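You operate a simulated robot arm through the tools that you are given. There is no shell and no other tool. Be economical: measure what you need, move in short steps, check, and stop when the job is done.

You run a simulated robot arm. Do the job below in one go: nothing can be reset, and whatever is moved stays where it is left.

## Task
The sink drains slowly: empty the strainer into the scraps tub, refit it and close the tub.
Fine: the tub's lid can wait on the worktop beside the sink.

Only the result counts: the job must be done as asked and must still hold three seconds after the hand-in. Knocking over, shifting, dropping, spilling or breaking anything else fails it. Lids that push on must go on centred and level and be pressed home; caps that screw on are set level and turned clockwise until they are tight.

## Robot
A 6-joint arm with a two-finger parallel gripper, fixed in place. Base frame: the origin is at the foot of the arm, x ahead of it, y to its left, z up. Lengths are in m, angles in degrees, forces in N, time in s.
With the tool pointing down near the work surface it reaches from about 0.32 to 0.7 m from the base axis. Its first joint turns from -166.0 to 166.0 degrees. Payload 4.1 kg.
The TCP is the grasp point between the finger pads, 0.023 m short of the fingertips. In the tool frame z runs along the fingers and y along their closing line. Largest opening 0.094 m; finger width 0.038, thickness 0.01; the body of the gripper, 0.054 by 0.096 m, starts 0.039 m behind the TCP.
Orientation is that of the tool frame in the base frame, as a unit quaternion [w, x, y, z]. With the fingers straight down and closing along the base's y, the tool's x points along the base's -x, its y along +y and its z along -z.

## Interface
- The arm moves only by the tool send_rows. Its argument "series" is a list of rows, each a list of 7 numbers: the turn, a rotation vector about the tool's x, y, z in rad, then the shift along the tool's x, y, z in m, then the gripper command, from -1 (shut) to 1 (fully open), values between in proportion. In form: [[wx, wy, wz, tx, ty, tz, claw], ...]. A call has 1 to 8 rows; each row shifts and turns the commanded pose from where the row before left it, along the tool's axes as they then stand. Each row takes 0.2 s and may step no farther than 0.05 m and 8.6 degrees from the row before; otherwise, or with a gripper value out of range, the whole call is refused. Where a pose cannot be reached the arm comes as near as it can. A force on the tool above 60 N (or 10 N above the force at the start of the call, whichever is more), or a blocked arm, ends the call early, and 0.2 s more pass. The fingers move at their own pace (about 0.045 m/s each) and stop on an object; they squeeze with about 35 N. The grip force told is the motor's: it shows also when the fingers shut on nothing. Time passes only in rows, and 0.2 s behind the last, so rows that do not move let the fingers close. It gives the time, the measured TCP pose, the force on the tool (base axes), the opening and the grip force at its end, in the units of the frame above (readings bear some noise), with the torque about the TCP (base axes, N m) and any sound that the robot's microphone picked up.
- Cameras (640 x 400 px; columns grow to the right, rows downward): "scene" is fixed at [0.3983, -0.5006, 1.6679]; the picture's right is [1.00, -0.05, 0.00], its down [-0.04, -0.76, -0.65] and it looks along [0.04, 0.65, -0.76] (base axes); focal length 328 px, centre (320, 200). "wrist" rides on the gripper at [0.086, 0.016, -0.074] in the tool frame; the picture's right is [-0.18, 0.98, 0.00], its down [-0.58, -0.11, -0.81] and it looks along [-0.79, -0.15, 0.59] (tool axes); focal length 243 px, centre (320, 200). There is no depth. A picture from a camera that has moved, and an enlarged one, comes with that camera's place and axes in the base frame and with its lens.
- snapshot(camera): a new picture of that camera. It takes no simulated time.
- raise_lower(by): slides the trunk up (or, below 0, down) by that many m; the arm rides with it, the base frame stays. It gives what a move gives, with no picture.
- close_up(camera, box): a new picture of the part [left, top, right, bottom] of that camera's present view, enlarged. It takes no simulated time.
- sign_off(): hands the job in; it is judged then, once.

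Go step by step. Nothing tells you positions but the pictures and the camera data: compare them with the known pose of the tool, close in by small moves and look again before you grip or let go. The budget is 120 turns and 68 pictures, counting those below and the enlarged ones. Unless the task says otherwise, let go and move clear before handing in, and close with one line.

The tools are called by a JSON object that holds its "fn" and its "kwargs". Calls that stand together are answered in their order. send_rows: Moves the arm, as the interface text tells. Its arguments: {"type":"object","properties":{"series":{"type":"array","items":{"type":"array","items":{"type":"number"}}}},"required":["series"]} The other tools are called the same way: raise_lower (by) slides the trunk up or down; snapshot (camera) takes a picture; close_up (camera, box) takes an enlarged picture of a part of a camera's view; sign_off () hands the job in.

At the start:

```text
time_s: 0.0
position: [0.3448, -0.035, 1.3462]
tcp_rot: [-0.001, -0.001, 1.0, 0.0]
force: [0.2, -0.2, 0.1]
moment: [-0.03, -0.02, -0.02]
opening: 0.0942
finger_force: 0.0
trunk travel left (down, up): [-0.5, 0.09]
```

scene: 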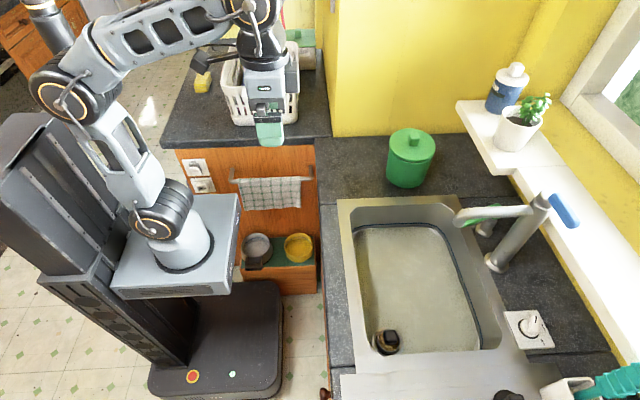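
wrist: 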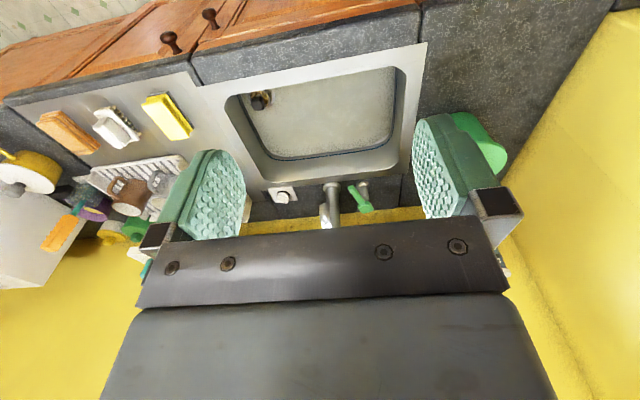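

I see the sink with a dark strainer at its near-left corner and a green lidded tub behind the sink. I'll look closer at both before moving.

{"fn": "close_up", "kwargs": {"camera": "scene", "box": [340, 110, 500, 210]}}

{"fn": "close_up", "kwargs": {"camera": "scene", "box": [330, 300, 450, 375]}}

{"fn": "close_up", "kwargs": {"camera": "wrist", "box": [200, 60, 520, 260]}}

```text
4.00 times, centred on (420, 160) of scene
camera zoom: at [0.3983, -0.5006, 1.6679], right [1.0, -0.05, 0.0], down [-0.04, -0.76, -0.65], along [0.04, 0.65, -0.76], focal length 1312 px, centre (-80, 360)
```

zoom: 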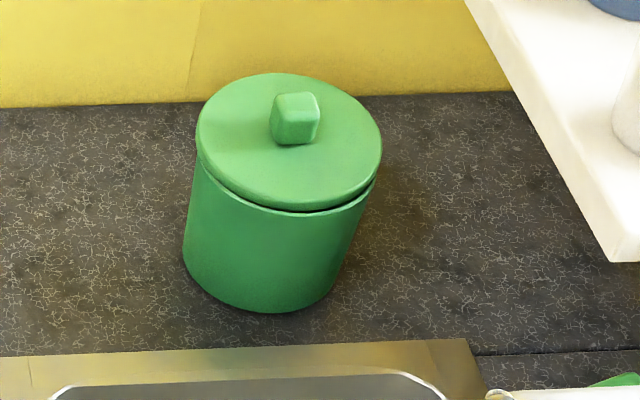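

```text
5.33 times, centred on (390, 338) of scene
camera zoom: at [0.3983, -0.5006, 1.6679], right [1.0, -0.05, 0.0], down [-0.04, -0.76, -0.65], along [0.04, 0.65, -0.76], focal length 1749 px, centre (-53, -533)
```

zoom: 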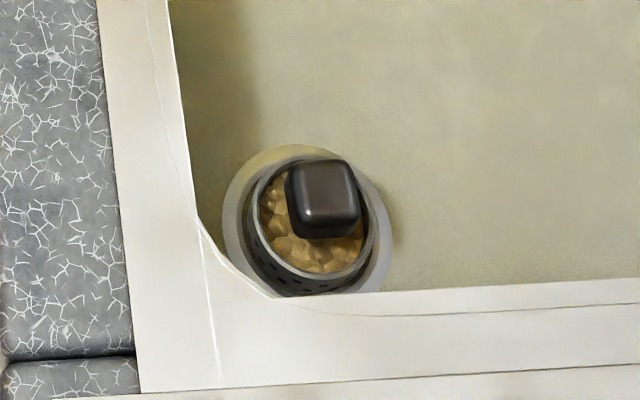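

```text
2.00 times, centred on (360, 160) of wrist
camera zoom: at [0.2598, -0.0181, 1.42], right [0.18, 0.98, 0.0], down [0.58, -0.11, 0.81], along [0.79, -0.15, -0.59], focal length 485 px, centre (240, 280)
```

zoom: 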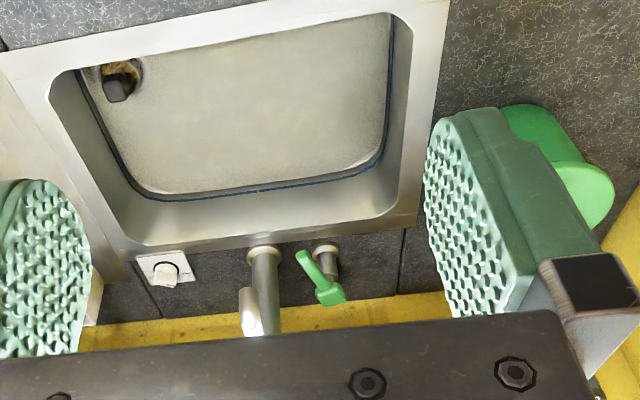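

The strainer knob triangulates to about (0.590, -0.243, 0.836). The tub is around (0.70, 0.24), so I'll move left to see it properly with the wrist camera.

{"fn": "send_rows", "kwargs": {"series": [[0, 0, 0, 0, 0.045, 0, 1], [0, 0, 0, 0, 0.045, 0, 1], [0, 0, 0, 0, 0.045, 0, 1], [0, 0, 0, 0, 0.045, 0, 1], [0, 0, 0, 0, 0.045, 0, 1], [0, 0, 0, 0, 0.0, 0, 1]]}}

{"fn": "snapshot", "kwargs": {"camera": "wrist"}}

```text
time_s: 1.4
position: [0.3477, 0.1912, 1.3454]
tcp_rot: [0.0, 0.0, 1.0, 0.001]
force: [0.2, 1.0, -0.1]
moment: [-0.01, -0.04, 0.02]
opening: 0.0939
finger_force: 0.1
trunk travel left (down, up): [-0.5, 0.09]
```

```text
62 pictures are left
camera wrist: at [0.2612, 0.2077, 1.4189], right [0.18, 0.98, 0.0], down [0.58, -0.11, 0.81], along [0.79, -0.15, -0.59], focal length 243 px, centre (320, 200)
```

wrist: 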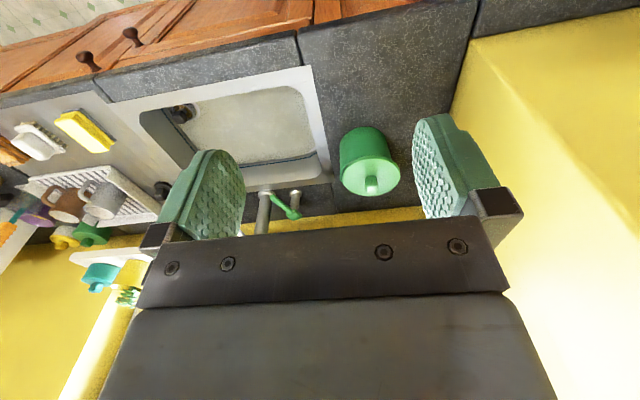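

The lid's knob top is at about (0.716, 0.243, 1.062). I'll zoom on it for orientation and rim detail before approaching.

{"fn": "close_up", "kwargs": {"camera": "wrist", "box": [310, 110, 438, 210]}}

{"fn": "send_rows", "kwargs": {"series": [[0, 0, 0, -0.045, 0.006, 0.016, 1], [0, 0, 0, -0.045, 0.006, 0.016, 1], [0, 0, 0, -0.045, 0.006, 0.016, 1], [0, 0, 0, -0.045, 0.006, 0.016, 1], [0, 0, 0, -0.045, 0.006, 0.016, 1], [0, 0, 0, 0, 0, 0, 1]]}}

{"fn": "snapshot", "kwargs": {"camera": "wrist"}}

```text
4.00 times, centred on (374, 160) of wrist
camera zoom: at [0.2612, 0.2077, 1.4189], right [0.18, 0.98, 0.0], down [0.58, -0.11, 0.81], along [0.79, -0.15, -0.59], focal length 970 px, centre (104, 360)
```

zoom: 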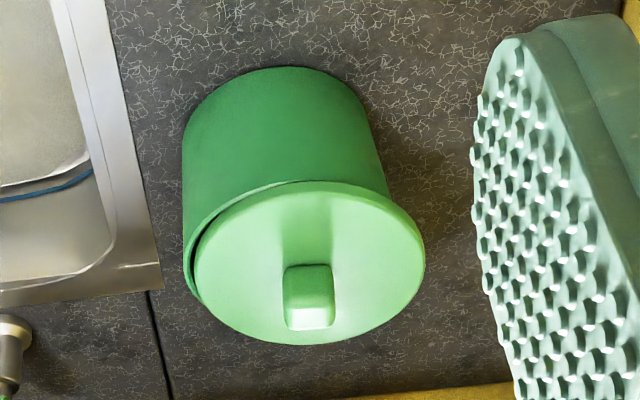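

```text
time_s: 2.8
position: [0.5603, 0.2152, 1.2519]
tcp_rot: [0.001, 0.0, 1.0, 0.0]
force: [0.3, -0.1, 0.0]
moment: [-0.03, 0.03, -0.04]
opening: 0.0941
finger_force: 0.0
out of reach, approached as far as the arm can: row 5
trunk travel left (down, up): [-0.5, 0.09]
```

```text
60 pictures are left
camera wrist: at [0.4744, 0.2317, 1.3275], right [0.18, 0.98, 0.0], down [0.58, -0.11, 0.81], along [0.79, -0.15, -0.59], focal length 243 px, centre (320, 200)
```

wrist: 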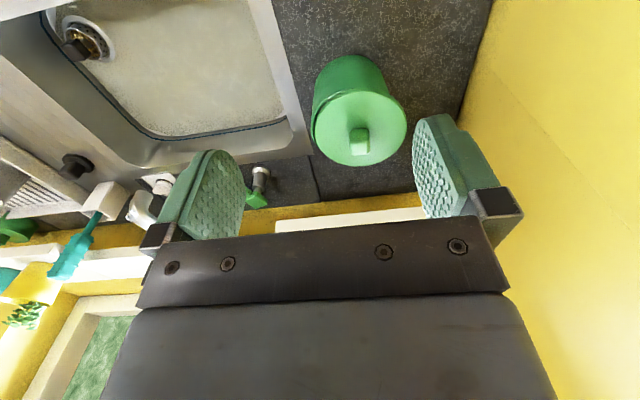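

At this height the arm is at its reach limit. I'll raise the trunk and descend, which should extend the reach.

{"fn": "raise_lower", "kwargs": {"by": 0.09}}

{"fn": "send_rows", "kwargs": {"series": [[0, 0, 0, 0, 0.0, 0.045, 1], [0, 0, 0, 0, 0.0, 0.045, 1], [0, 0, 0, 0, 0.0, 0.045, 1], [0, 0, 0, -0.045, 0.005, 0.01, 1], [0, 0, 0, -0.045, 0.005, 0.01, 1], [0, 0, 0, -0.02, 0.005, 0.01, 1], [0, 0, 0, 0, 0, 0, 1]]}}

{"fn": "snapshot", "kwargs": {"camera": "wrist"}}

```text
time_s: 4.0
position: [0.559, 0.2144, 1.3432]
tcp_rot: [0.0, 0.0, 1.0, 0.0]
force: [0.1, -0.8, 0.5]
moment: [-0.03, 0.02, 0.0]
opening: 0.0937
finger_force: 0.0
trunk travel left (down, up): [-0.59, 0.0]
```

```text
time_s: 5.7
position: [0.6418, 0.2208, 1.1762]
tcp_rot: [0.001, 0.0, 1.0, 0.0]
force: [-0.8, -0.3, -0.4]
moment: [0.01, -0.02, -0.02]
opening: 0.0938
finger_force: 0.1
out of reach, approached as far as the arm can: row 5, 6
trunk travel left (down, up): [-0.59, 0.0]
```

```text
59 pictures are left
camera wrist: at [0.5567, 0.2386, 1.2495], right [0.18, 0.98, 0.0], down [0.58, -0.11, 0.81], along [0.79, -0.15, -0.59], focal length 243 px, centre (320, 200)
```

wrist: 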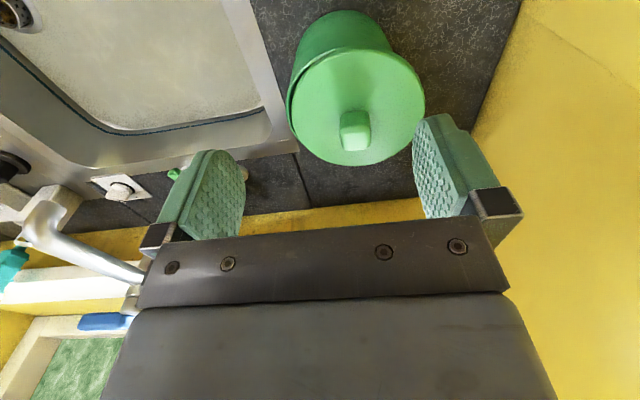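

The limit with the tool straight down is about 0.71 m, so I'll tilt the tool about 17° outward. I'll also yaw about 9° to match the knob.

{"fn": "send_rows", "kwargs": {"series": [[0, 0, 0.078, 0, 0, 0, 1], [0, 0, 0.078, 0, 0, 0, 1], [0, -0.1, 0, 0, 0, 0, 1], [0, -0.1, 0, 0, 0, 0, 1], [0, -0.1, 0, 0, 0, 0, 1], [0, 0, 0, 0, 0, 0, 1]]}}

{"fn": "snapshot", "kwargs": {"camera": "wrist"}}

```text
time_s: 7.0
position: [0.6414, 0.2223, 1.1764]
tcp_rot: [0.149, 0.077, 0.986, -0.012]
force: [0.0, -0.4, -0.9]
moment: [0.02, -0.04, 0.0]
opening: 0.0942
finger_force: 0.1
trunk travel left (down, up): [-0.59, 0.0]
```

```text
58 pictures are left
camera wrist: at [0.5421, 0.2555, 1.2212], right [0.33, 0.94, 0.06], down [0.29, -0.16, 0.94], along [0.9, -0.29, -0.33], focal length 243 px, centre (320, 200)
```

wrist: 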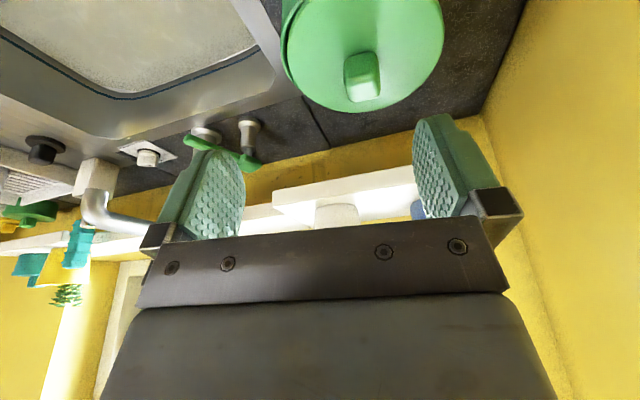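

{"fn": "close_up", "kwargs": {"camera": "wrist", "box": [270, 0, 462, 120]}}

```text
3.33 times, centred on (366, 60) of wrist
camera zoom: at [0.5421, 0.2555, 1.2212], right [0.33, 0.94, 0.06], down [0.29, -0.16, 0.94], along [0.9, -0.29, -0.33], focal length 809 px, centre (167, 667)
```

zoom: 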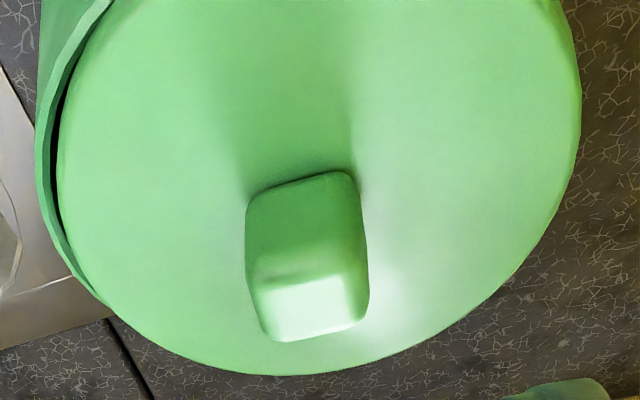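

Knob top is at about (0.717, 0.245, 1.065), lid top near 1.04. I'll line up along the tool axis and check.

{"fn": "send_rows", "kwargs": {"series": [[0, 0, 0, -0.016, 0.017, 0.02, 1], [0, 0, 0, -0.016, 0.0174, 0.02, 1], [0, 0, 0, 0, 0, 0.02, 1], [0, 0, 0, 0, 0, 0, 1]]}}

{"fn": "snapshot", "kwargs": {"camera": "wrist"}}

{"fn": "close_up", "kwargs": {"camera": "scene", "box": [340, 80, 500, 180]}}

```text
time_s: 8.1
position: [0.6952, 0.2474, 1.1268]
tcp_rot: [0.149, 0.077, 0.986, -0.012]
force: [0.1, -0.2, 0.1]
moment: [0.02, -0.01, 0.02]
opening: 0.0941
finger_force: 0.1
trunk travel left (down, up): [-0.59, 0.0]
```

```text
56 pictures are left
camera wrist: at [0.5947, 0.2809, 1.1728], right [0.33, 0.94, 0.05], down [0.3, -0.16, 0.94], along [0.9, -0.29, -0.33], focal length 243 px, centre (320, 200)
```

wrist: 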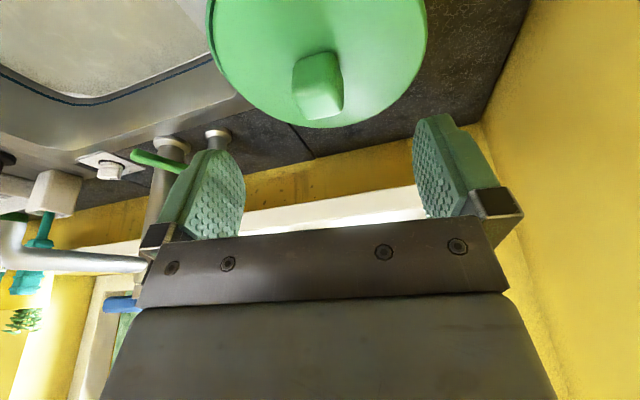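

```text
4.00 times, centred on (420, 130) of scene
camera zoom: at [0.3983, -0.5006, 1.6679], right [1.0, -0.05, 0.0], down [-0.04, -0.76, -0.65], along [0.04, 0.65, -0.76], focal length 1312 px, centre (-80, 480)
```

zoom: 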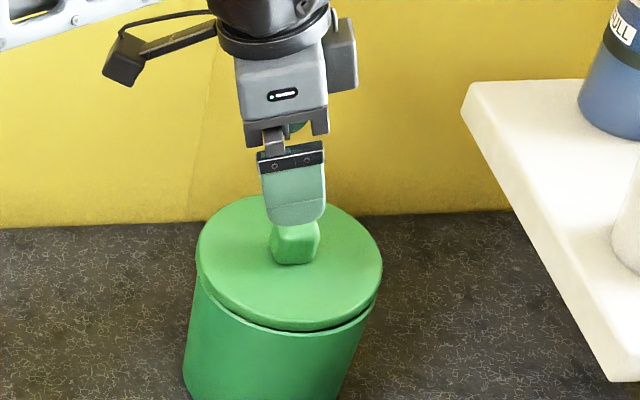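

Aligned. Descending the remaining ~58 mm along the tool axis and closing on the knob.

{"fn": "send_rows", "kwargs": {"series": [[0, 0, 0, 0, 0, 0.025, 1], [0, 0, 0, 0, 0, 0.02, 1], [0, 0, 0, 0, 0, 0.013, 1], [0, 0, 0, 0, 0, 0, 1]]}}

{"fn": "close_up", "kwargs": {"camera": "wrist", "box": [160, 0, 480, 200]}}

{"fn": "close_up", "kwargs": {"camera": "scene", "box": [370, 100, 450, 150]}}

```text
time_s: 9.1
position: [0.7094, 0.2434, 1.0716]
tcp_rot: [0.149, 0.077, 0.986, -0.012]
force: [-0.3, -0.3, 0.4]
moment: [-0.03, 0.01, -0.04]
opening: 0.094
finger_force: 0.0
out of reach, approached as far as the arm can: row 3
trunk travel left (down, up): [-0.59, 0.0]
```

```text
2.00 times, centred on (320, 100) of wrist
camera zoom: at [0.6089, 0.2768, 1.1169], right [0.33, 0.94, 0.05], down [0.3, -0.16, 0.94], along [0.9, -0.29, -0.33], focal length 485 px, centre (320, 400)
```

zoom: 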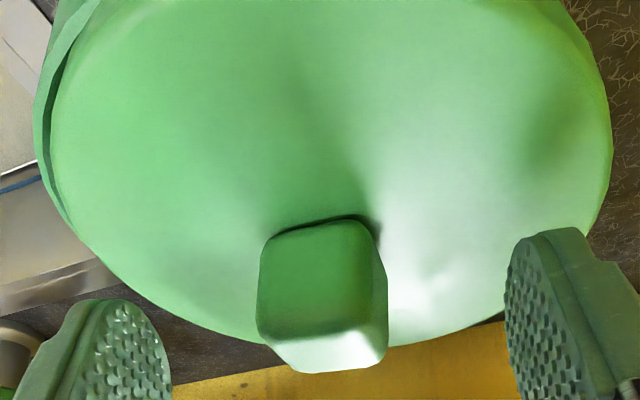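

```text
8.00 times, centred on (410, 125) of scene
camera zoom: at [0.3983, -0.5006, 1.6679], right [1.0, -0.05, 0.0], down [-0.04, -0.76, -0.65], along [0.04, 0.65, -0.76], focal length 2624 px, centre (-400, 800)
```

zoom: 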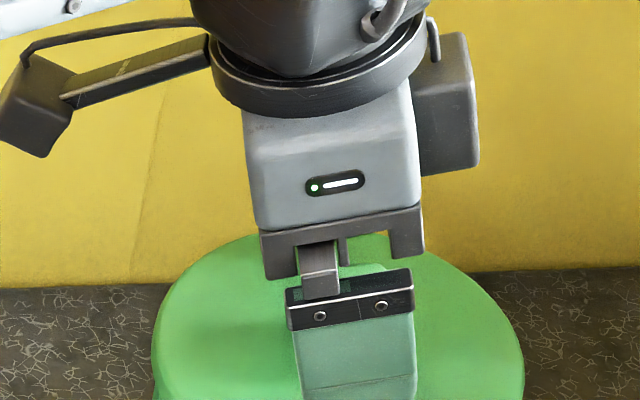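

The knob is within 2 mm of centre between the fingers. I'll correct and grip.

{"fn": "send_rows", "kwargs": {"series": [[0, 0, 0, 0, 0.002, 0, 0.2], [0, 0, 0, 0, 0, 0, -0.2], [0, 0, 0, 0, 0, 0, -0.6], [0, 0, 0, 0, 0, 0, -1], [0, 0, 0, 0, 0, 0, -1], [0, 0, 0, 0, 0, 0, -1]]}}

{"fn": "close_up", "kwargs": {"camera": "wrist", "box": [160, 0, 480, 200]}}

```text
time_s: 10.4
position: [0.708, 0.2453, 1.0725]
tcp_rot: [0.15, 0.077, 0.986, -0.01]
force: [0.4, 0.3, 2.2]
moment: [0.14, 0.09, -0.03]
opening: 0.0294
finger_force: 35.3
trunk travel left (down, up): [-0.59, 0.0]
```

```text
2.00 times, centred on (320, 100) of wrist
camera zoom: at [0.6077, 0.2785, 1.1175], right [0.33, 0.94, 0.06], down [0.29, -0.16, 0.94], along [0.9, -0.29, -0.33], focal length 485 px, centre (320, 400)
```

zoom: 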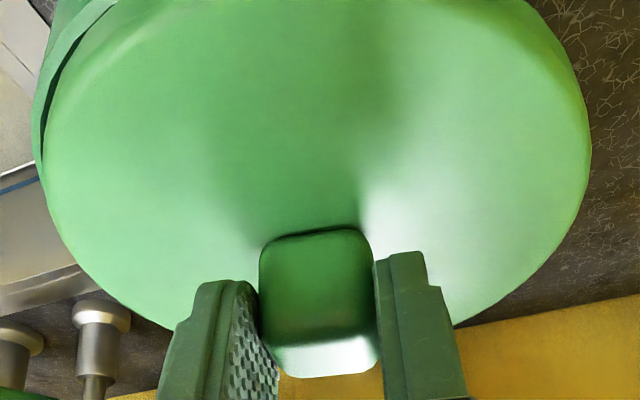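

Gripped (opening 29 mm). I'll lift vertically in small steps and watch the force.

{"fn": "send_rows", "kwargs": {"series": [[0, 0, 0, -0.0015, 0, -0.0048, -1], [0, 0, 0, -0.0015, 0, -0.0048, -1], [0, 0, 0, -0.003, 0, -0.0096, -1], [0, 0, 0, 0, 0, 0, -1]]}}

{"fn": "close_up", "kwargs": {"camera": "scene", "box": [350, 100, 478, 200]}}

```text
time_s: 11.4
position: [0.7064, 0.2446, 1.0908]
tcp_rot: [0.149, 0.077, 0.986, -0.012]
force: [0.8, -0.3, 0.3]
moment: [0.0, -0.03, -0.02]
opening: 0.0289
finger_force: 34.9
out of reach, approached as far as the arm can: row 3
trunk travel left (down, up): [-0.59, 0.0]
```

```text
4.00 times, centred on (414, 150) of scene
camera zoom: at [0.3983, -0.5006, 1.6679], right [1.0, -0.05, 0.0], down [-0.04, -0.76, -0.65], along [0.04, 0.65, -0.76], focal length 1312 px, centre (-56, 400)
```

zoom: 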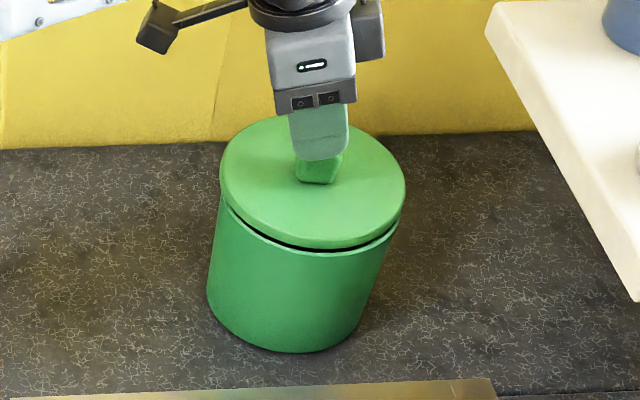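

{"fn": "send_rows", "kwargs": {"series": [[0, 0, 0, 0, 0, -0.015, -1], [0, 0, 0, 0, 0, -0.015, -1], [0, 0, 0, 0, 0, 0, -1]]}}

{"fn": "close_up", "kwargs": {"camera": "scene", "box": [350, 100, 478, 200]}}

{"fn": "snapshot", "kwargs": {"camera": "wrist"}}

```text
time_s: 12.2
position: [0.6964, 0.2459, 1.1196]
tcp_rot: [0.149, 0.077, 0.986, -0.012]
force: [0.3, 0.5, -0.8]
moment: [0.03, 0.0, 0.03]
opening: 0.0292
finger_force: 35.3
trunk travel left (down, up): [-0.59, 0.0]
```

```text
4.00 times, centred on (414, 150) of scene
camera zoom: at [0.3983, -0.5006, 1.6679], right [1.0, -0.05, 0.0], down [-0.04, -0.76, -0.65], along [0.04, 0.65, -0.76], focal length 1312 px, centre (-56, 400)
```

zoom: 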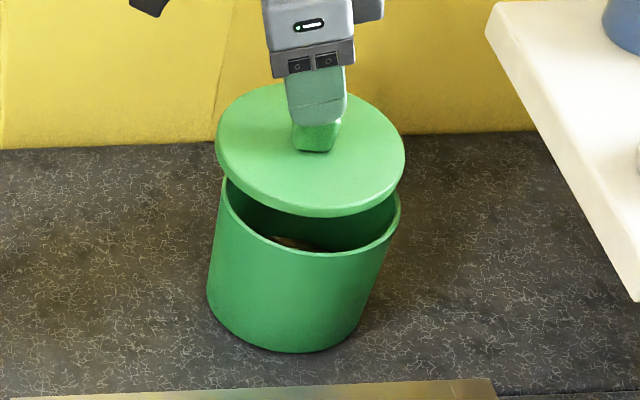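

```text
49 pictures are left
camera wrist: at [0.5975, 0.28, 1.1652], right [0.33, 0.94, 0.05], down [0.3, -0.16, 0.94], along [0.9, -0.29, -0.33], focal length 243 px, centre (320, 200)
```

wrist: 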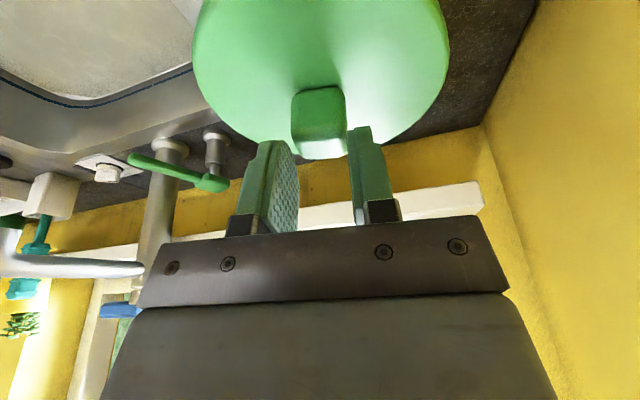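

The lid is off and held level. I'll carry it to the clear worktop left of the tub, around (0.54, 0.30).

{"fn": "send_rows", "kwargs": {"series": [[0, 0, 0, 0.02, 0.003, -0.012, -1], [0, 0, 0, 0.0388, 0.0073, -0.012, -1], [0, 0, 0, 0.0388, 0.0073, -0.012, -1], [0, 0, 0, 0.0388, 0.0073, -0.012, -1], [0, 0, 0, 0.0188, 0.0043, 0, -1], [0, 0, 0, 0, 0, 0, -1]]}}

{"fn": "snapshot", "kwargs": {"camera": "scene"}}

{"fn": "snapshot", "kwargs": {"camera": "wrist"}}

```text
time_s: 13.7
position: [0.5402, 0.3017, 1.1202]
tcp_rot: [0.148, 0.077, 0.986, -0.012]
force: [-0.2, -0.1, -1.0]
moment: [0.0, 0.0, -0.01]
opening: 0.0288
finger_force: 34.6
trunk travel left (down, up): [-0.59, 0.0]
```

```text
48 pictures are left
```

scene: 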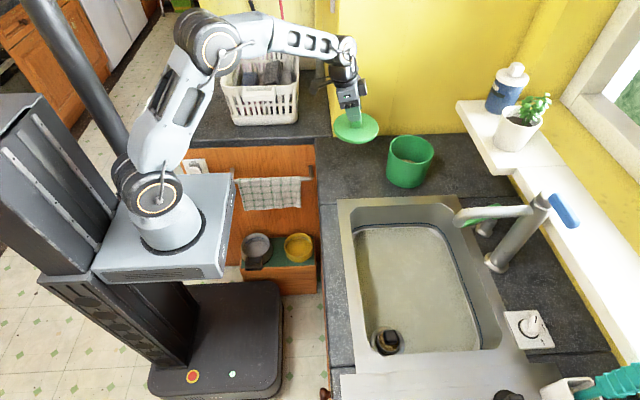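

```text
47 pictures are left
camera wrist: at [0.4412, 0.3341, 1.1652], right [0.33, 0.94, 0.06], down [0.3, -0.16, 0.94], along [0.9, -0.29, -0.33], focal length 243 px, centre (320, 200)
```

wrist: 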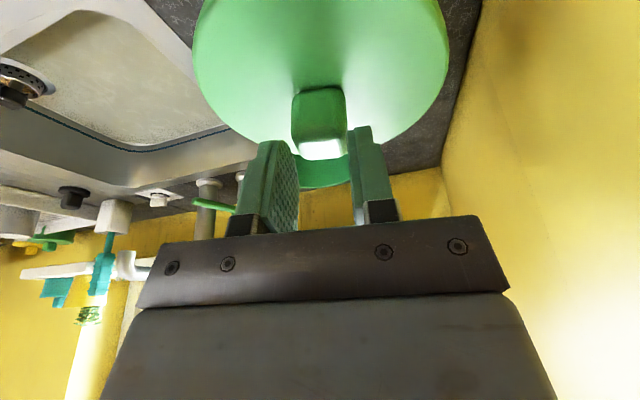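

{"fn": "send_rows", "kwargs": {"series": [[0, 0, 0, 0.00887, 0, 0.02866, -1], [0, 0, 0, 0.00887, 0, 0.02866, -1], [0, 0, 0, 0.00887, 0, 0.02866, -1], [0, 0, 0, 0.00887, 0, 0.02866, -1], [0, 0, 0, 0.0059, 0, 0.0191, -1], [0, 0, 0, 0, 0, 0, -1]]}}

{"fn": "close_up", "kwargs": {"camera": "scene", "box": [300, 100, 460, 200]}}

```text
time_s: 15.1
position: [0.5406, 0.3023, 0.9809]
tcp_rot: [0.151, 0.076, 0.986, -0.01]
force: [0.6, 1.5, 8.1]
moment: [-0.21, -0.58, 0.15]
opening: 0.029
finger_force: 34.7
trunk travel left (down, up): [-0.59, 0.0]
```

```text
4.00 times, centred on (380, 150) of scene
camera zoom: at [0.3983, -0.5006, 1.6679], right [1.0, -0.05, 0.0], down [-0.04, -0.76, -0.65], along [0.04, 0.65, -0.76], focal length 1312 px, centre (80, 400)
```

zoom: 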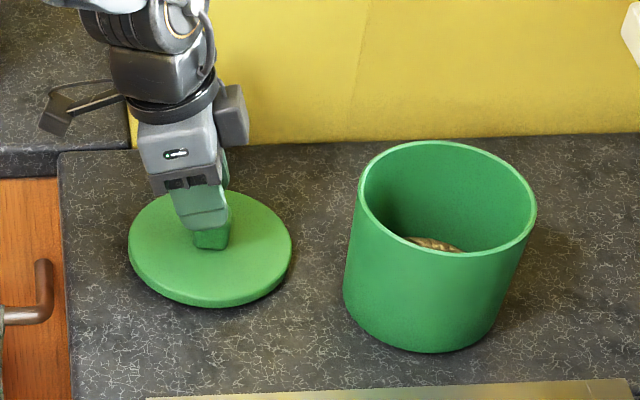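

The lid touches the worktop. I'll let go and retreat along the tool axis.

{"fn": "send_rows", "kwargs": {"series": [[0, 0, 0, 0, 0, 0, -0.2], [0, 0, 0, 0, 0, 0, 0.3], [0, 0, 0, 0, 0, 0, 1], [0, 0, 0, 0, 0, 0, 1], [0, 0, 0, 0, 0, -0.04, 1], [0, 0, 0, 0, 0, -0.04, 1], [0, 0, 0, 0, 0, -0.04, 1], [0, 0, 0, 0, 0, 0, 1]]}}

{"fn": "close_up", "kwargs": {"camera": "scene", "box": [300, 100, 460, 200]}}

{"fn": "snapshot", "kwargs": {"camera": "wrist"}}

```text
time_s: 16.9
position: [0.5054, 0.3058, 1.0932]
tcp_rot: [0.148, 0.077, 0.986, -0.011]
force: [-0.7, -0.3, -0.1]
moment: [0.02, 0.0, 0.0]
opening: 0.0941
finger_force: 0.2
trunk travel left (down, up): [-0.59, 0.0]
```

```text
4.00 times, centred on (380, 150) of scene
camera zoom: at [0.3983, -0.5006, 1.6679], right [1.0, -0.05, 0.0], down [-0.04, -0.76, -0.65], along [0.04, 0.65, -0.76], focal length 1312 px, centre (80, 400)
```

zoom: 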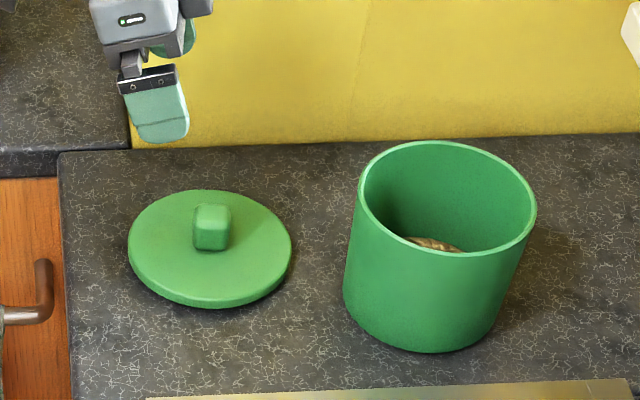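

```text
44 pictures are left
camera wrist: at [0.4056, 0.3387, 1.1375], right [0.33, 0.94, 0.05], down [0.3, -0.16, 0.94], along [0.9, -0.29, -0.33], focal length 243 px, centre (320, 200)
```

wrist: 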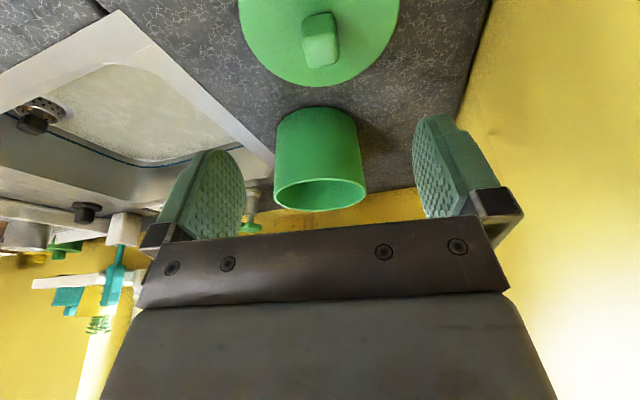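

The lid rests flat on the worktop and the tub is open. Next I'll level the tool and carry it over the sink toward the strainer.

{"fn": "send_rows", "kwargs": {"series": [[0, 0.1, 0, 0, 0, -0.01, 1], [0, 0.1, 0, 0, 0, -0.01, 1], [0, 0.1, 0, 0, 0, 0, 1], [0, 0, 0, -0.011, -0.0446, 0, 1], [0, 0, 0, -0.011, -0.0446, 0, 1], [0, 0, 0, -0.011, -0.0446, 0, 1], [0, 0, 0, -0.011, -0.0446, 0, 1], [0, 0, 0, -0.011, -0.0446, 0, 1]]}}

{"fn": "send_rows", "kwargs": {"series": [[0, 0, 0, -0.011, -0.0446, 0, 1], [0, 0, 0, -0.011, -0.0446, 0, 1], [0, 0, 0, -0.011, -0.0446, 0, 1], [0, 0, 0, -0.011, -0.0446, 0, 1], [0, 0, 0, 0, 0, 0, 1]]}}

{"fn": "send_rows", "kwargs": {"series": [[0, 0, 0.14, 0, 0, 0, 0.6], [0, 0, 0.14, 0, 0, 0, 0.6], [0, 0, 0.14, 0, 0, 0, 0.6], [0, 0, 0.14, 0, 0, 0, 0.6], [0, 0, 0.14, 0, 0, 0, 0.6], [0, 0, 0.14, 0, 0, 0, 0.6], [0, 0, 0.14, 0, 0, 0, 0.6], [0, 0, 0.14, 0, 0, 0, 0.6]]}}

{"fn": "send_rows", "kwargs": {"series": [[0, 0, 0.147, 0, 0, 0, 0.6], [0, 0, 0.147, 0, 0, 0, 0.6], [0, 0, 0, 0, 0, 0, 0.6]]}}

{"fn": "snapshot", "kwargs": {"camera": "wrist"}}

{"fn": "snapshot", "kwargs": {"camera": "scene"}}

```text
time_s: 18.6
position: [0.5206, 0.0771, 1.1128]
tcp_rot: [0.001, 0.077, 0.997, 0.0]
force: [-1.2, -0.4, 0.2]
moment: [0.06, -0.02, 0.03]
opening: 0.094
finger_force: 0.0
trunk travel left (down, up): [-0.59, 0.0]
```

```text
time_s: 19.9
position: [0.5359, -0.1052, 1.1132]
tcp_rot: [0.0, 0.078, 0.997, 0.0]
force: [-0.5, 0.5, 0.0]
moment: [0.03, 0.03, 0.0]
opening: 0.0941
finger_force: 0.1
trunk travel left (down, up): [-0.59, 0.0]
```

```text
time_s: 21.6
position: [0.5365, -0.1071, 1.1129]
tcp_rot: [0.0, 0.596, 0.803, 0.001]
force: [-0.8, 0.4, 0.5]
moment: [0.0, -0.02, -0.02]
opening: 0.0752
finger_force: 0.0
trunk travel left (down, up): [-0.59, 0.0]
```

```text
time_s: 22.4
position: [0.5363, -0.1053, 1.1129]
tcp_rot: [0.0, 0.708, 0.706, -0.001]
force: [-0.8, -1.2, 0.2]
moment: [-0.04, 0.01, 0.01]
opening: 0.0752
finger_force: 0.2
trunk travel left (down, up): [-0.59, 0.0]
```

```text
43 pictures are left
camera wrist: at [0.553, -0.0177, 1.1876], right [0.98, -0.18, 0.0], down [-0.11, -0.58, 0.81], along [-0.15, -0.79, -0.59], focal length 243 px, centre (320, 200)
```

wrist: 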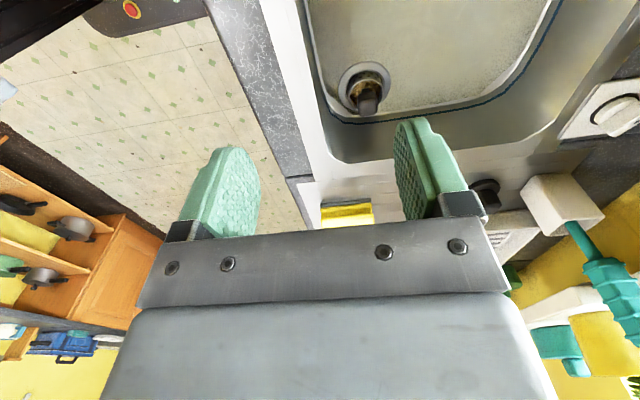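

```text
42 pictures are left
```

scene: 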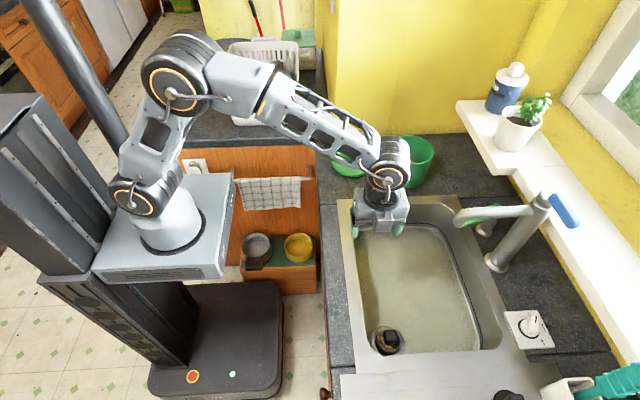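

The tool now has its camera over the sink. Zooming on the strainer for a precise fix.

{"fn": "close_up", "kwargs": {"camera": "wrist", "box": [320, 50, 416, 125]}}

```text
5.33 times, centred on (368, 88) of wrist
camera zoom: at [0.553, -0.0177, 1.1876], right [0.98, -0.18, 0.0], down [-0.11, -0.58, 0.81], along [-0.15, -0.79, -0.59], focal length 1294 px, centre (64, 800)
```

zoom: 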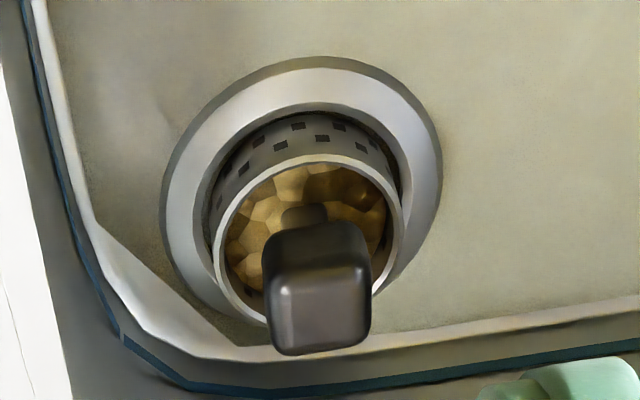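

Knob top is at about (0.585, -0.246, 0.853), faces aligned with the base axes. Moving above it.

{"fn": "send_rows", "kwargs": {"series": [[0, 0, 0, -0.0282, 0.0098, 0.03, 0.6], [0, 0, 0, -0.0282, 0.0098, 0.03, 0.6], [0, 0, 0, -0.0282, 0.0098, 0.03, 0.6], [0, 0, 0, -0.0282, 0.0098, 0.03, 0.6], [0, 0, 0, -0.0282, 0.0098, 0.03, 0.6], [0, 0, 0, 0, 0, 0, 0.6]]}}

{"fn": "close_up", "kwargs": {"camera": "wrist", "box": [160, 0, 480, 200]}}

{"fn": "close_up", "kwargs": {"camera": "scene", "box": [326, 270, 454, 350]}}

```text
time_s: 23.9
position: [0.5861, -0.2478, 0.9641]
tcp_rot: [0.0, 0.706, 0.708, 0.0]
force: [0.1, -0.5, -0.3]
moment: [0.04, 0.0, -0.01]
opening: 0.0752
finger_force: 0.0
trunk travel left (down, up): [-0.59, 0.0]
```

```text
2.00 times, centred on (320, 100) of wrist
camera zoom: at [0.6037, -0.1603, 1.0388], right [0.98, -0.18, 0.0], down [-0.11, -0.58, 0.81], along [-0.15, -0.79, -0.59], focal length 485 px, centre (320, 400)
```

zoom: 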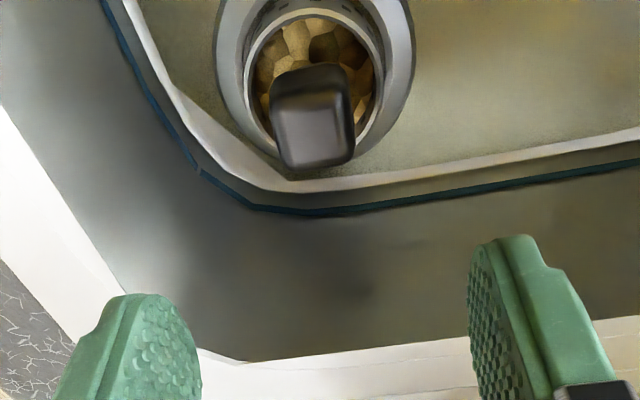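

```text
5.00 times, centred on (390, 310) of scene
camera zoom: at [0.3983, -0.5006, 1.6679], right [1.0, -0.05, 0.0], down [-0.04, -0.76, -0.65], along [0.04, 0.65, -0.76], focal length 1640 px, centre (-30, -350)
```

zoom: 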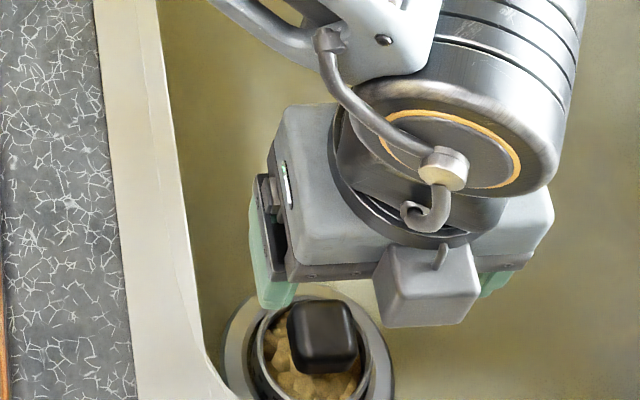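

Aligned within 3 mm. Descending with a slight y correction, watching the force.

{"fn": "send_rows", "kwargs": {"series": [[0, 0, 0, 0.003, 0, 0.03, 0.4], [0, 0, 0, 0, 0, 0.03, 0.4], [0, 0, 0, 0, 0, 0.03, 0.4], [0, 0, 0, 0, 0, 0.015, 0.4], [0, 0, 0, 0, 0, 0.009, 0.4], [0, 0, 0, 0, 0, 0, 0.4]]}}

{"fn": "close_up", "kwargs": {"camera": "wrist", "box": [160, 0, 480, 200]}}

```text
time_s: 25.2
position: [0.5851, -0.2443, 0.8506]
tcp_rot: [0.0, 0.707, 0.708, 0.0]
force: [-0.2, 0.3, -0.3]
moment: [0.0, -0.03, -0.02]
opening: 0.0659
finger_force: 0.0
trunk travel left (down, up): [-0.59, 0.0]
```

```text
2.00 times, centred on (320, 100) of wrist
camera zoom: at [0.6014, -0.1569, 0.925], right [0.98, -0.18, 0.0], down [-0.11, -0.58, 0.81], along [-0.15, -0.79, -0.59], focal length 485 px, centre (320, 400)
```

zoom: 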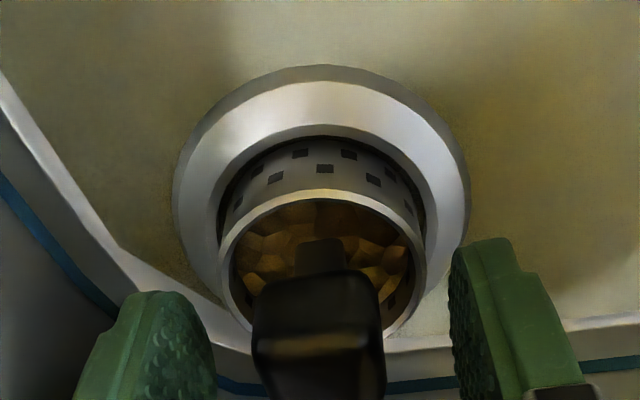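

The knob sits between the fingers. Closing.

{"fn": "send_rows", "kwargs": {"series": [[0, 0, 0, 0, 0, 0, 0], [0, 0, 0, 0, 0, 0, -0.5], [0, 0, 0, 0, 0, 0, -1], [0, 0, 0, 0, 0, 0, -1], [0, 0, 0, 0, 0, 0, -1]]}}

{"fn": "close_up", "kwargs": {"camera": "wrist", "box": [160, 0, 480, 200]}}

```text
time_s: 26.4
position: [0.5838, -0.2434, 0.8512]
tcp_rot: [0.0, 0.706, 0.708, 0.0]
force: [-0.5, 0.0, -0.5]
moment: [-0.01, 0.01, 0.02]
opening: 0.0294
finger_force: 35.3
trunk travel left (down, up): [-0.59, 0.0]
```

```text
2.00 times, centred on (320, 100) of wrist
camera zoom: at [0.6013, -0.1569, 0.9252], right [0.98, -0.18, 0.0], down [-0.11, -0.58, 0.81], along [-0.15, -0.79, -0.59], focal length 485 px, centre (320, 400)
```

zoom: 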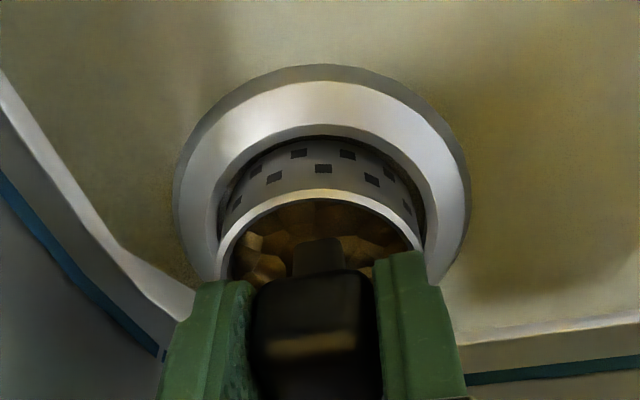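

Gripped. Lifting straight up, gently.

{"fn": "send_rows", "kwargs": {"series": [[0, 0, 0, 0, 0, -0.005, -1], [0, 0, 0, 0, 0, -0.01, -1], [0, 0, 0, 0, 0, -0.015, -1], [0, 0, 0, 0, 0, -0.02, -1], [0, 0, 0, 0, 0, -0.02, -1], [0, 0, 0, 0, 0, -0.02, -1], [0, 0, 0, 0, 0, -0.02, -1], [0, 0, 0, 0, 0, -0.01, -1]]}}

{"fn": "snapshot", "kwargs": {"camera": "wrist"}}

{"fn": "close_up", "kwargs": {"camera": "scene", "box": [326, 270, 454, 350]}}

```text
time_s: 28.2
position: [0.5848, -0.2438, 0.9706]
tcp_rot: [0.0, 0.706, 0.708, 0.0]
force: [0.5, -0.4, -0.3]
moment: [0.02, -0.01, 0.01]
opening: 0.0291
finger_force: 35.0
trunk travel left (down, up): [-0.59, 0.0]
```

```text
36 pictures are left
camera wrist: at [0.6015, -0.1558, 1.044], right [0.98, -0.18, 0.0], down [-0.11, -0.58, 0.81], along [-0.15, -0.79, -0.59], focal length 243 px, centre (320, 200)
```

wrist: 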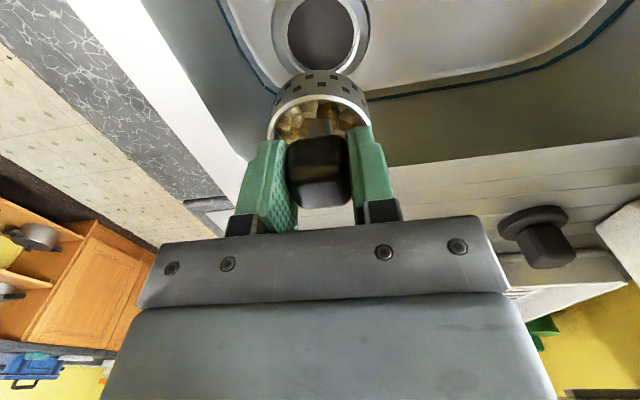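

```text
5.00 times, centred on (390, 310) of scene
camera zoom: at [0.3983, -0.5006, 1.6679], right [1.0, -0.05, 0.0], down [-0.04, -0.76, -0.65], along [0.04, 0.65, -0.76], focal length 1640 px, centre (-30, -350)
```

zoom: 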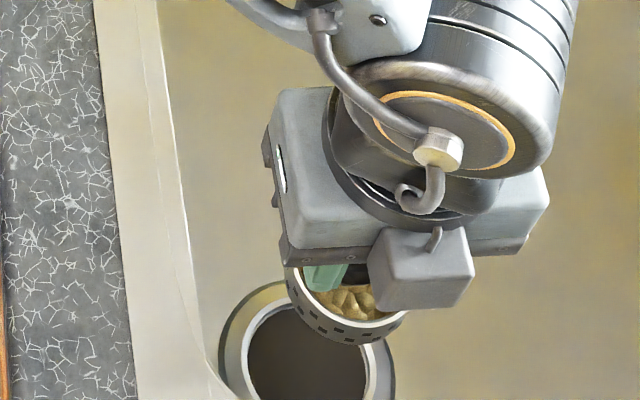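

The strainer is out with its scraps and the drain hole is clear. I'll raise it, turn the tool so its x axis faces the tub, and carry it along a path clear of the tap.

{"fn": "send_rows", "kwargs": {"series": [[0, 0, 0.08, 0, 0, -0.025, -1], [0, 0, 0.12, 0, 0, -0.028, -1], [0, 0, 0.127, 0, 0, -0.029, -1], [0, 0, 0.127, 0, 0, -0.029, -1], [0, 0, 0.127, 0, 0, -0.029, -1], [0, 0, 0.127, 0, 0, -0.029, -1], [0, 0, 0.127, 0, 0, -0.025, -1], [0, 0, 0.125, 0, 0, -0.01, -1]]}}

{"fn": "send_rows", "kwargs": {"series": [[0, 0, 0, 0.0052, -0.0188, 0, -1], [0, 0, 0, 0.0079, -0.0282, 0, -1], [0, 0, 0, 0.0105, -0.0376, 0, -1], [0, 0, 0, 0.0105, -0.0376, 0, -1], [0, 0, 0, 0.0105, -0.0376, 0, -1], [0, 0, 0, 0.0078, -0.0282, 0, -1], [0, 0, 0, 0, 0, 0, -1]]}}

{"fn": "send_rows", "kwargs": {"series": [[0, 0, 0, 0.02, -0.012, 0, -1], [0, 0, 0, 0.0338, -0.0203, 0, -1], [0, 0, 0, 0.0338, -0.0203, 0, -1], [0, 0, 0, 0.0338, -0.0203, 0, -1], [0, 0, 0, 0.0274, -0.0166, 0, -1], [0, 0, 0, 0.02, -0.012, 0, -1], [0, 0, 0, 0, 0, 0, -1]]}}

{"fn": "snapshot", "kwargs": {"camera": "wrist"}}

{"fn": "snapshot", "kwargs": {"camera": "scene"}}

```text
time_s: 30.1
position: [0.5863, -0.2447, 1.1731]
tcp_rot: [0.001, 0.954, 0.3, 0.0]
force: [-0.7, 1.1, -1.0]
moment: [0.01, 0.03, 0.0]
opening: 0.029
finger_force: 35.5
trunk travel left (down, up): [-0.59, 0.0]
```

```text
time_s: 31.6
position: [0.52, -0.0586, 1.1746]
tcp_rot: [0.0, 0.954, 0.3, 0.001]
force: [0.4, -0.4, -0.8]
moment: [-0.04, 0.04, 0.02]
opening: 0.0294
finger_force: 34.7
trunk travel left (down, up): [-0.59, 0.0]
```

```text
time_s: 33.2
position: [0.6004, 0.1206, 1.175]
tcp_rot: [0.0, 0.954, 0.301, 0.001]
force: [0.5, 0.3, -1.1]
moment: [-0.02, -0.01, -0.02]
opening: 0.0292
finger_force: 35.2
trunk travel left (down, up): [-0.59, 0.0]
```

```text
34 pictures are left
camera wrist: at [0.681, 0.158, 1.2485], right [0.41, -0.91, 0.0], down [-0.54, -0.24, 0.81], along [-0.73, -0.33, -0.59], focal length 243 px, centre (320, 200)
```

wrist: 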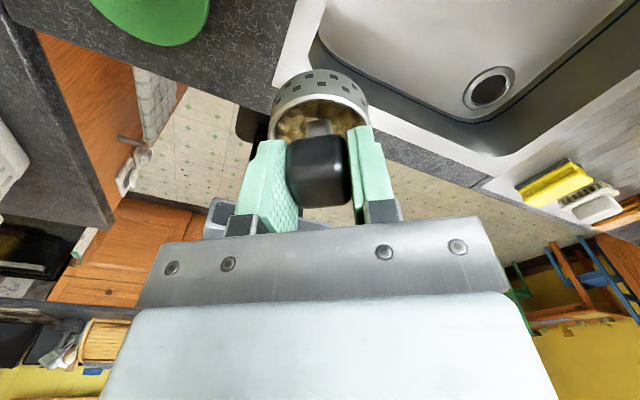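

```text
33 pictures are left
```

scene: 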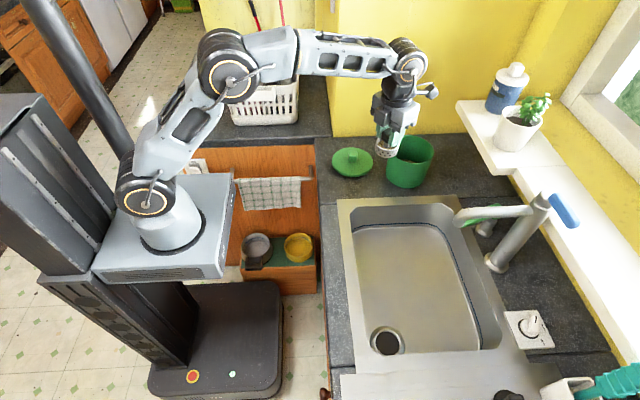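

Now tilting about 25° outward, still short of pouring, then moving over the tub.

{"fn": "send_rows", "kwargs": {"series": [[0, 0.08, 0, 0, 0, 0, -1], [0, 0.12, 0, 0, 0, 0, -1], [0, 0.12, 0, 0, 0, 0, -1], [0, 0.12, 0, 0, 0, 0, -1], [0, 0, 0, 0, 0, 0, -1]]}}

{"fn": "send_rows", "kwargs": {"series": [[0, 0, 0, 0.0177, -0.0038, 0.0083, -1], [0, 0, 0, 0.0294, -0.0068, 0.0139, -1], [0, 0, 0, 0.0294, -0.0068, 0.0139, -1], [0, 0, 0, 0.0235, -0.0054, 0.0111, -1], [0, 0, 0, 0.0177, -0.004, 0.0083, -1], [0, 0, 0, 0, 0, 0, -1]]}}

{"fn": "close_up", "kwargs": {"camera": "scene", "box": [330, 80, 490, 180]}}

{"fn": "snapshot", "kwargs": {"camera": "wrist"}}

```text
time_s: 34.5
position: [0.6005, 0.1214, 1.174]
tcp_rot: [-0.066, 0.931, 0.294, 0.209]
force: [0.4, 1.4, -0.1]
moment: [0.02, 0.03, 0.02]
opening: 0.0292
finger_force: 35.0
trunk travel left (down, up): [-0.59, 0.0]
```

```text
time_s: 35.9
position: [0.6931, 0.2188, 1.1723]
tcp_rot: [-0.065, 0.931, 0.293, 0.208]
force: [0.5, -0.1, -0.8]
moment: [0.02, 0.0, 0.03]
opening: 0.0292
finger_force: 34.9
trunk travel left (down, up): [-0.59, 0.0]
```

```text
4.00 times, centred on (410, 130) of scene
camera zoom: at [0.3983, -0.5006, 1.6679], right [1.0, -0.05, 0.0], down [-0.04, -0.76, -0.65], along [0.04, 0.65, -0.76], focal length 1312 px, centre (-40, 480)
```

zoom: 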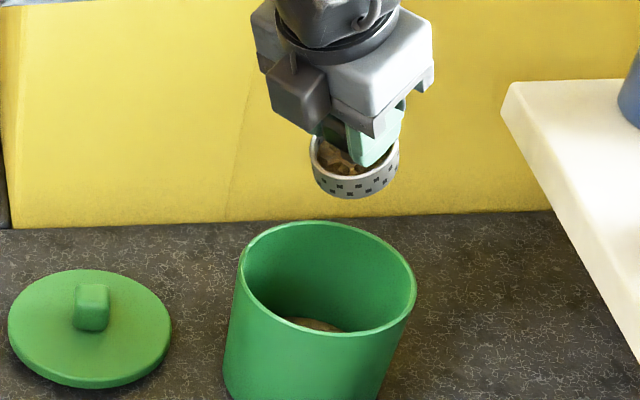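

```text
31 pictures are left
camera wrist: at [0.7406, 0.2329, 1.2765], right [0.43, -0.9, -0.08], down [-0.77, -0.41, 0.48], along [-0.47, -0.15, -0.87], focal length 243 px, centre (320, 200)
```

wrist: 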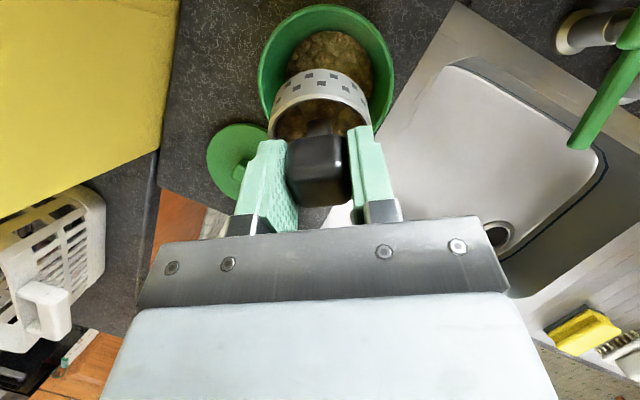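

Well placed over the tub. I'll lower slightly and keep tilting to pour.

{"fn": "send_rows", "kwargs": {"series": [[0, 0, 0, -0.0128, 0, 0.027, -1], [0, 0.1, 0, 0, 0, 0, -1], [0, 0.1, 0, 0, 0, 0, -1], [0, 0.1, 0, 0, 0, 0, -1], [0, 0.1, 0, 0, 0, 0, -1], [0, 0.1, 0, 0, 0, 0, -1], [0, 0.1, 0, 0, 0, 0, -1], [0, 0.1, 0, 0, 0, 0, -1]]}}

{"fn": "close_up", "kwargs": {"camera": "scene", "box": [330, 80, 490, 180]}}

{"fn": "snapshot", "kwargs": {"camera": "wrist"}}

```text
time_s: 37.6
position: [0.6906, 0.2174, 1.1419]
tcp_rot: [-0.163, 0.803, 0.255, 0.513]
force: [-0.6, 0.1, -1.7]
moment: [-0.04, 0.06, -0.02]
opening: 0.0292
finger_force: 34.5
trunk travel left (down, up): [-0.59, 0.0]
```

```text
4.00 times, centred on (410, 130) of scene
camera zoom: at [0.3983, -0.5006, 1.6679], right [1.0, -0.05, 0.0], down [-0.04, -0.76, -0.65], along [0.04, 0.65, -0.76], focal length 1312 px, centre (-40, 480)
```

zoom: 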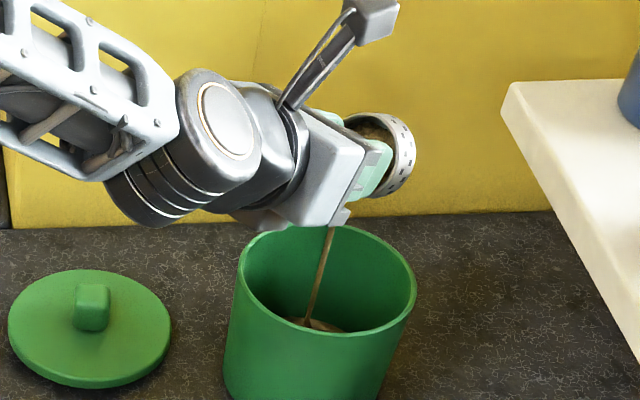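

```text
29 pictures are left
camera wrist: at [0.6751, 0.1869, 1.2529], right [0.5, -0.85, -0.17], down [-0.86, -0.47, -0.19], along [0.08, 0.24, -0.97], focal length 243 px, centre (320, 200)
```

wrist: 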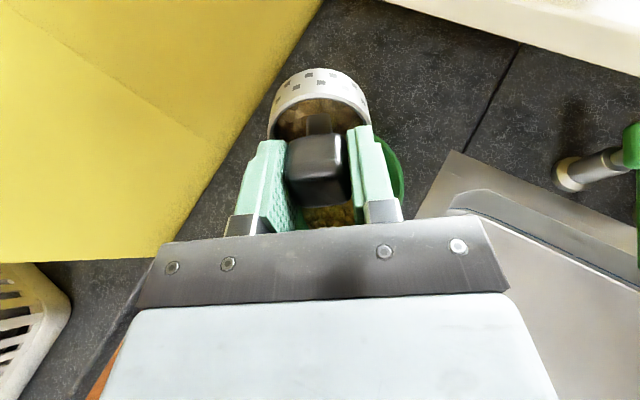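

Scraps are pouring cleanly into the tub. Continuing the tilt.

{"fn": "send_rows", "kwargs": {"series": [[0, 0.05, 0, 0, 0, 0, -1], [0, 0.1, 0, 0, 0, 0, -1], [0, 0.1, 0, 0, 0, 0, -1], [0, 0.1, 0, 0, 0, 0, -1], [0, 0.1, 0, 0, 0, 0, -1], [0, 0.1, 0, 0, 0, 0, -1], [0, 0.1, 0, 0, 0, 0, -1], [0, 0.1, 0, 0, 0, 0, -1]]}}

{"fn": "close_up", "kwargs": {"camera": "scene", "box": [330, 80, 490, 180]}}

{"fn": "snapshot", "kwargs": {"camera": "wrist"}}

```text
time_s: 39.5
position: [0.6917, 0.2179, 1.1442]
tcp_rot: [-0.244, 0.557, 0.176, 0.774]
force: [0.5, -0.6, -0.1]
moment: [-0.04, 0.04, -0.03]
opening: 0.0293
finger_force: 34.7
trunk travel left (down, up): [-0.59, 0.0]
```

```text
4.00 times, centred on (410, 130) of scene
camera zoom: at [0.3983, -0.5006, 1.6679], right [1.0, -0.05, 0.0], down [-0.04, -0.76, -0.65], along [0.04, 0.65, -0.76], focal length 1312 px, centre (-40, 480)
```

zoom: 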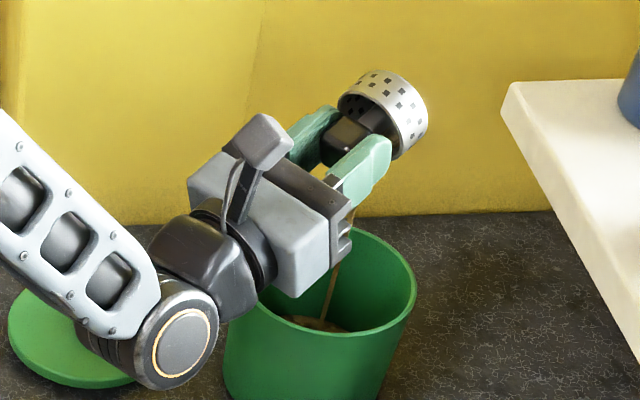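

```text
27 pictures are left
camera wrist: at [0.6209, 0.1491, 1.2026], right [0.61, -0.77, -0.17], down [-0.54, -0.24, -0.81], along [0.58, 0.59, -0.57], focal length 243 px, centre (320, 200)
```

wrist: 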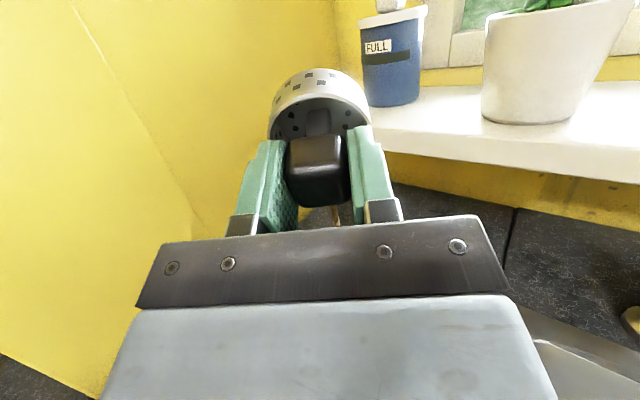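

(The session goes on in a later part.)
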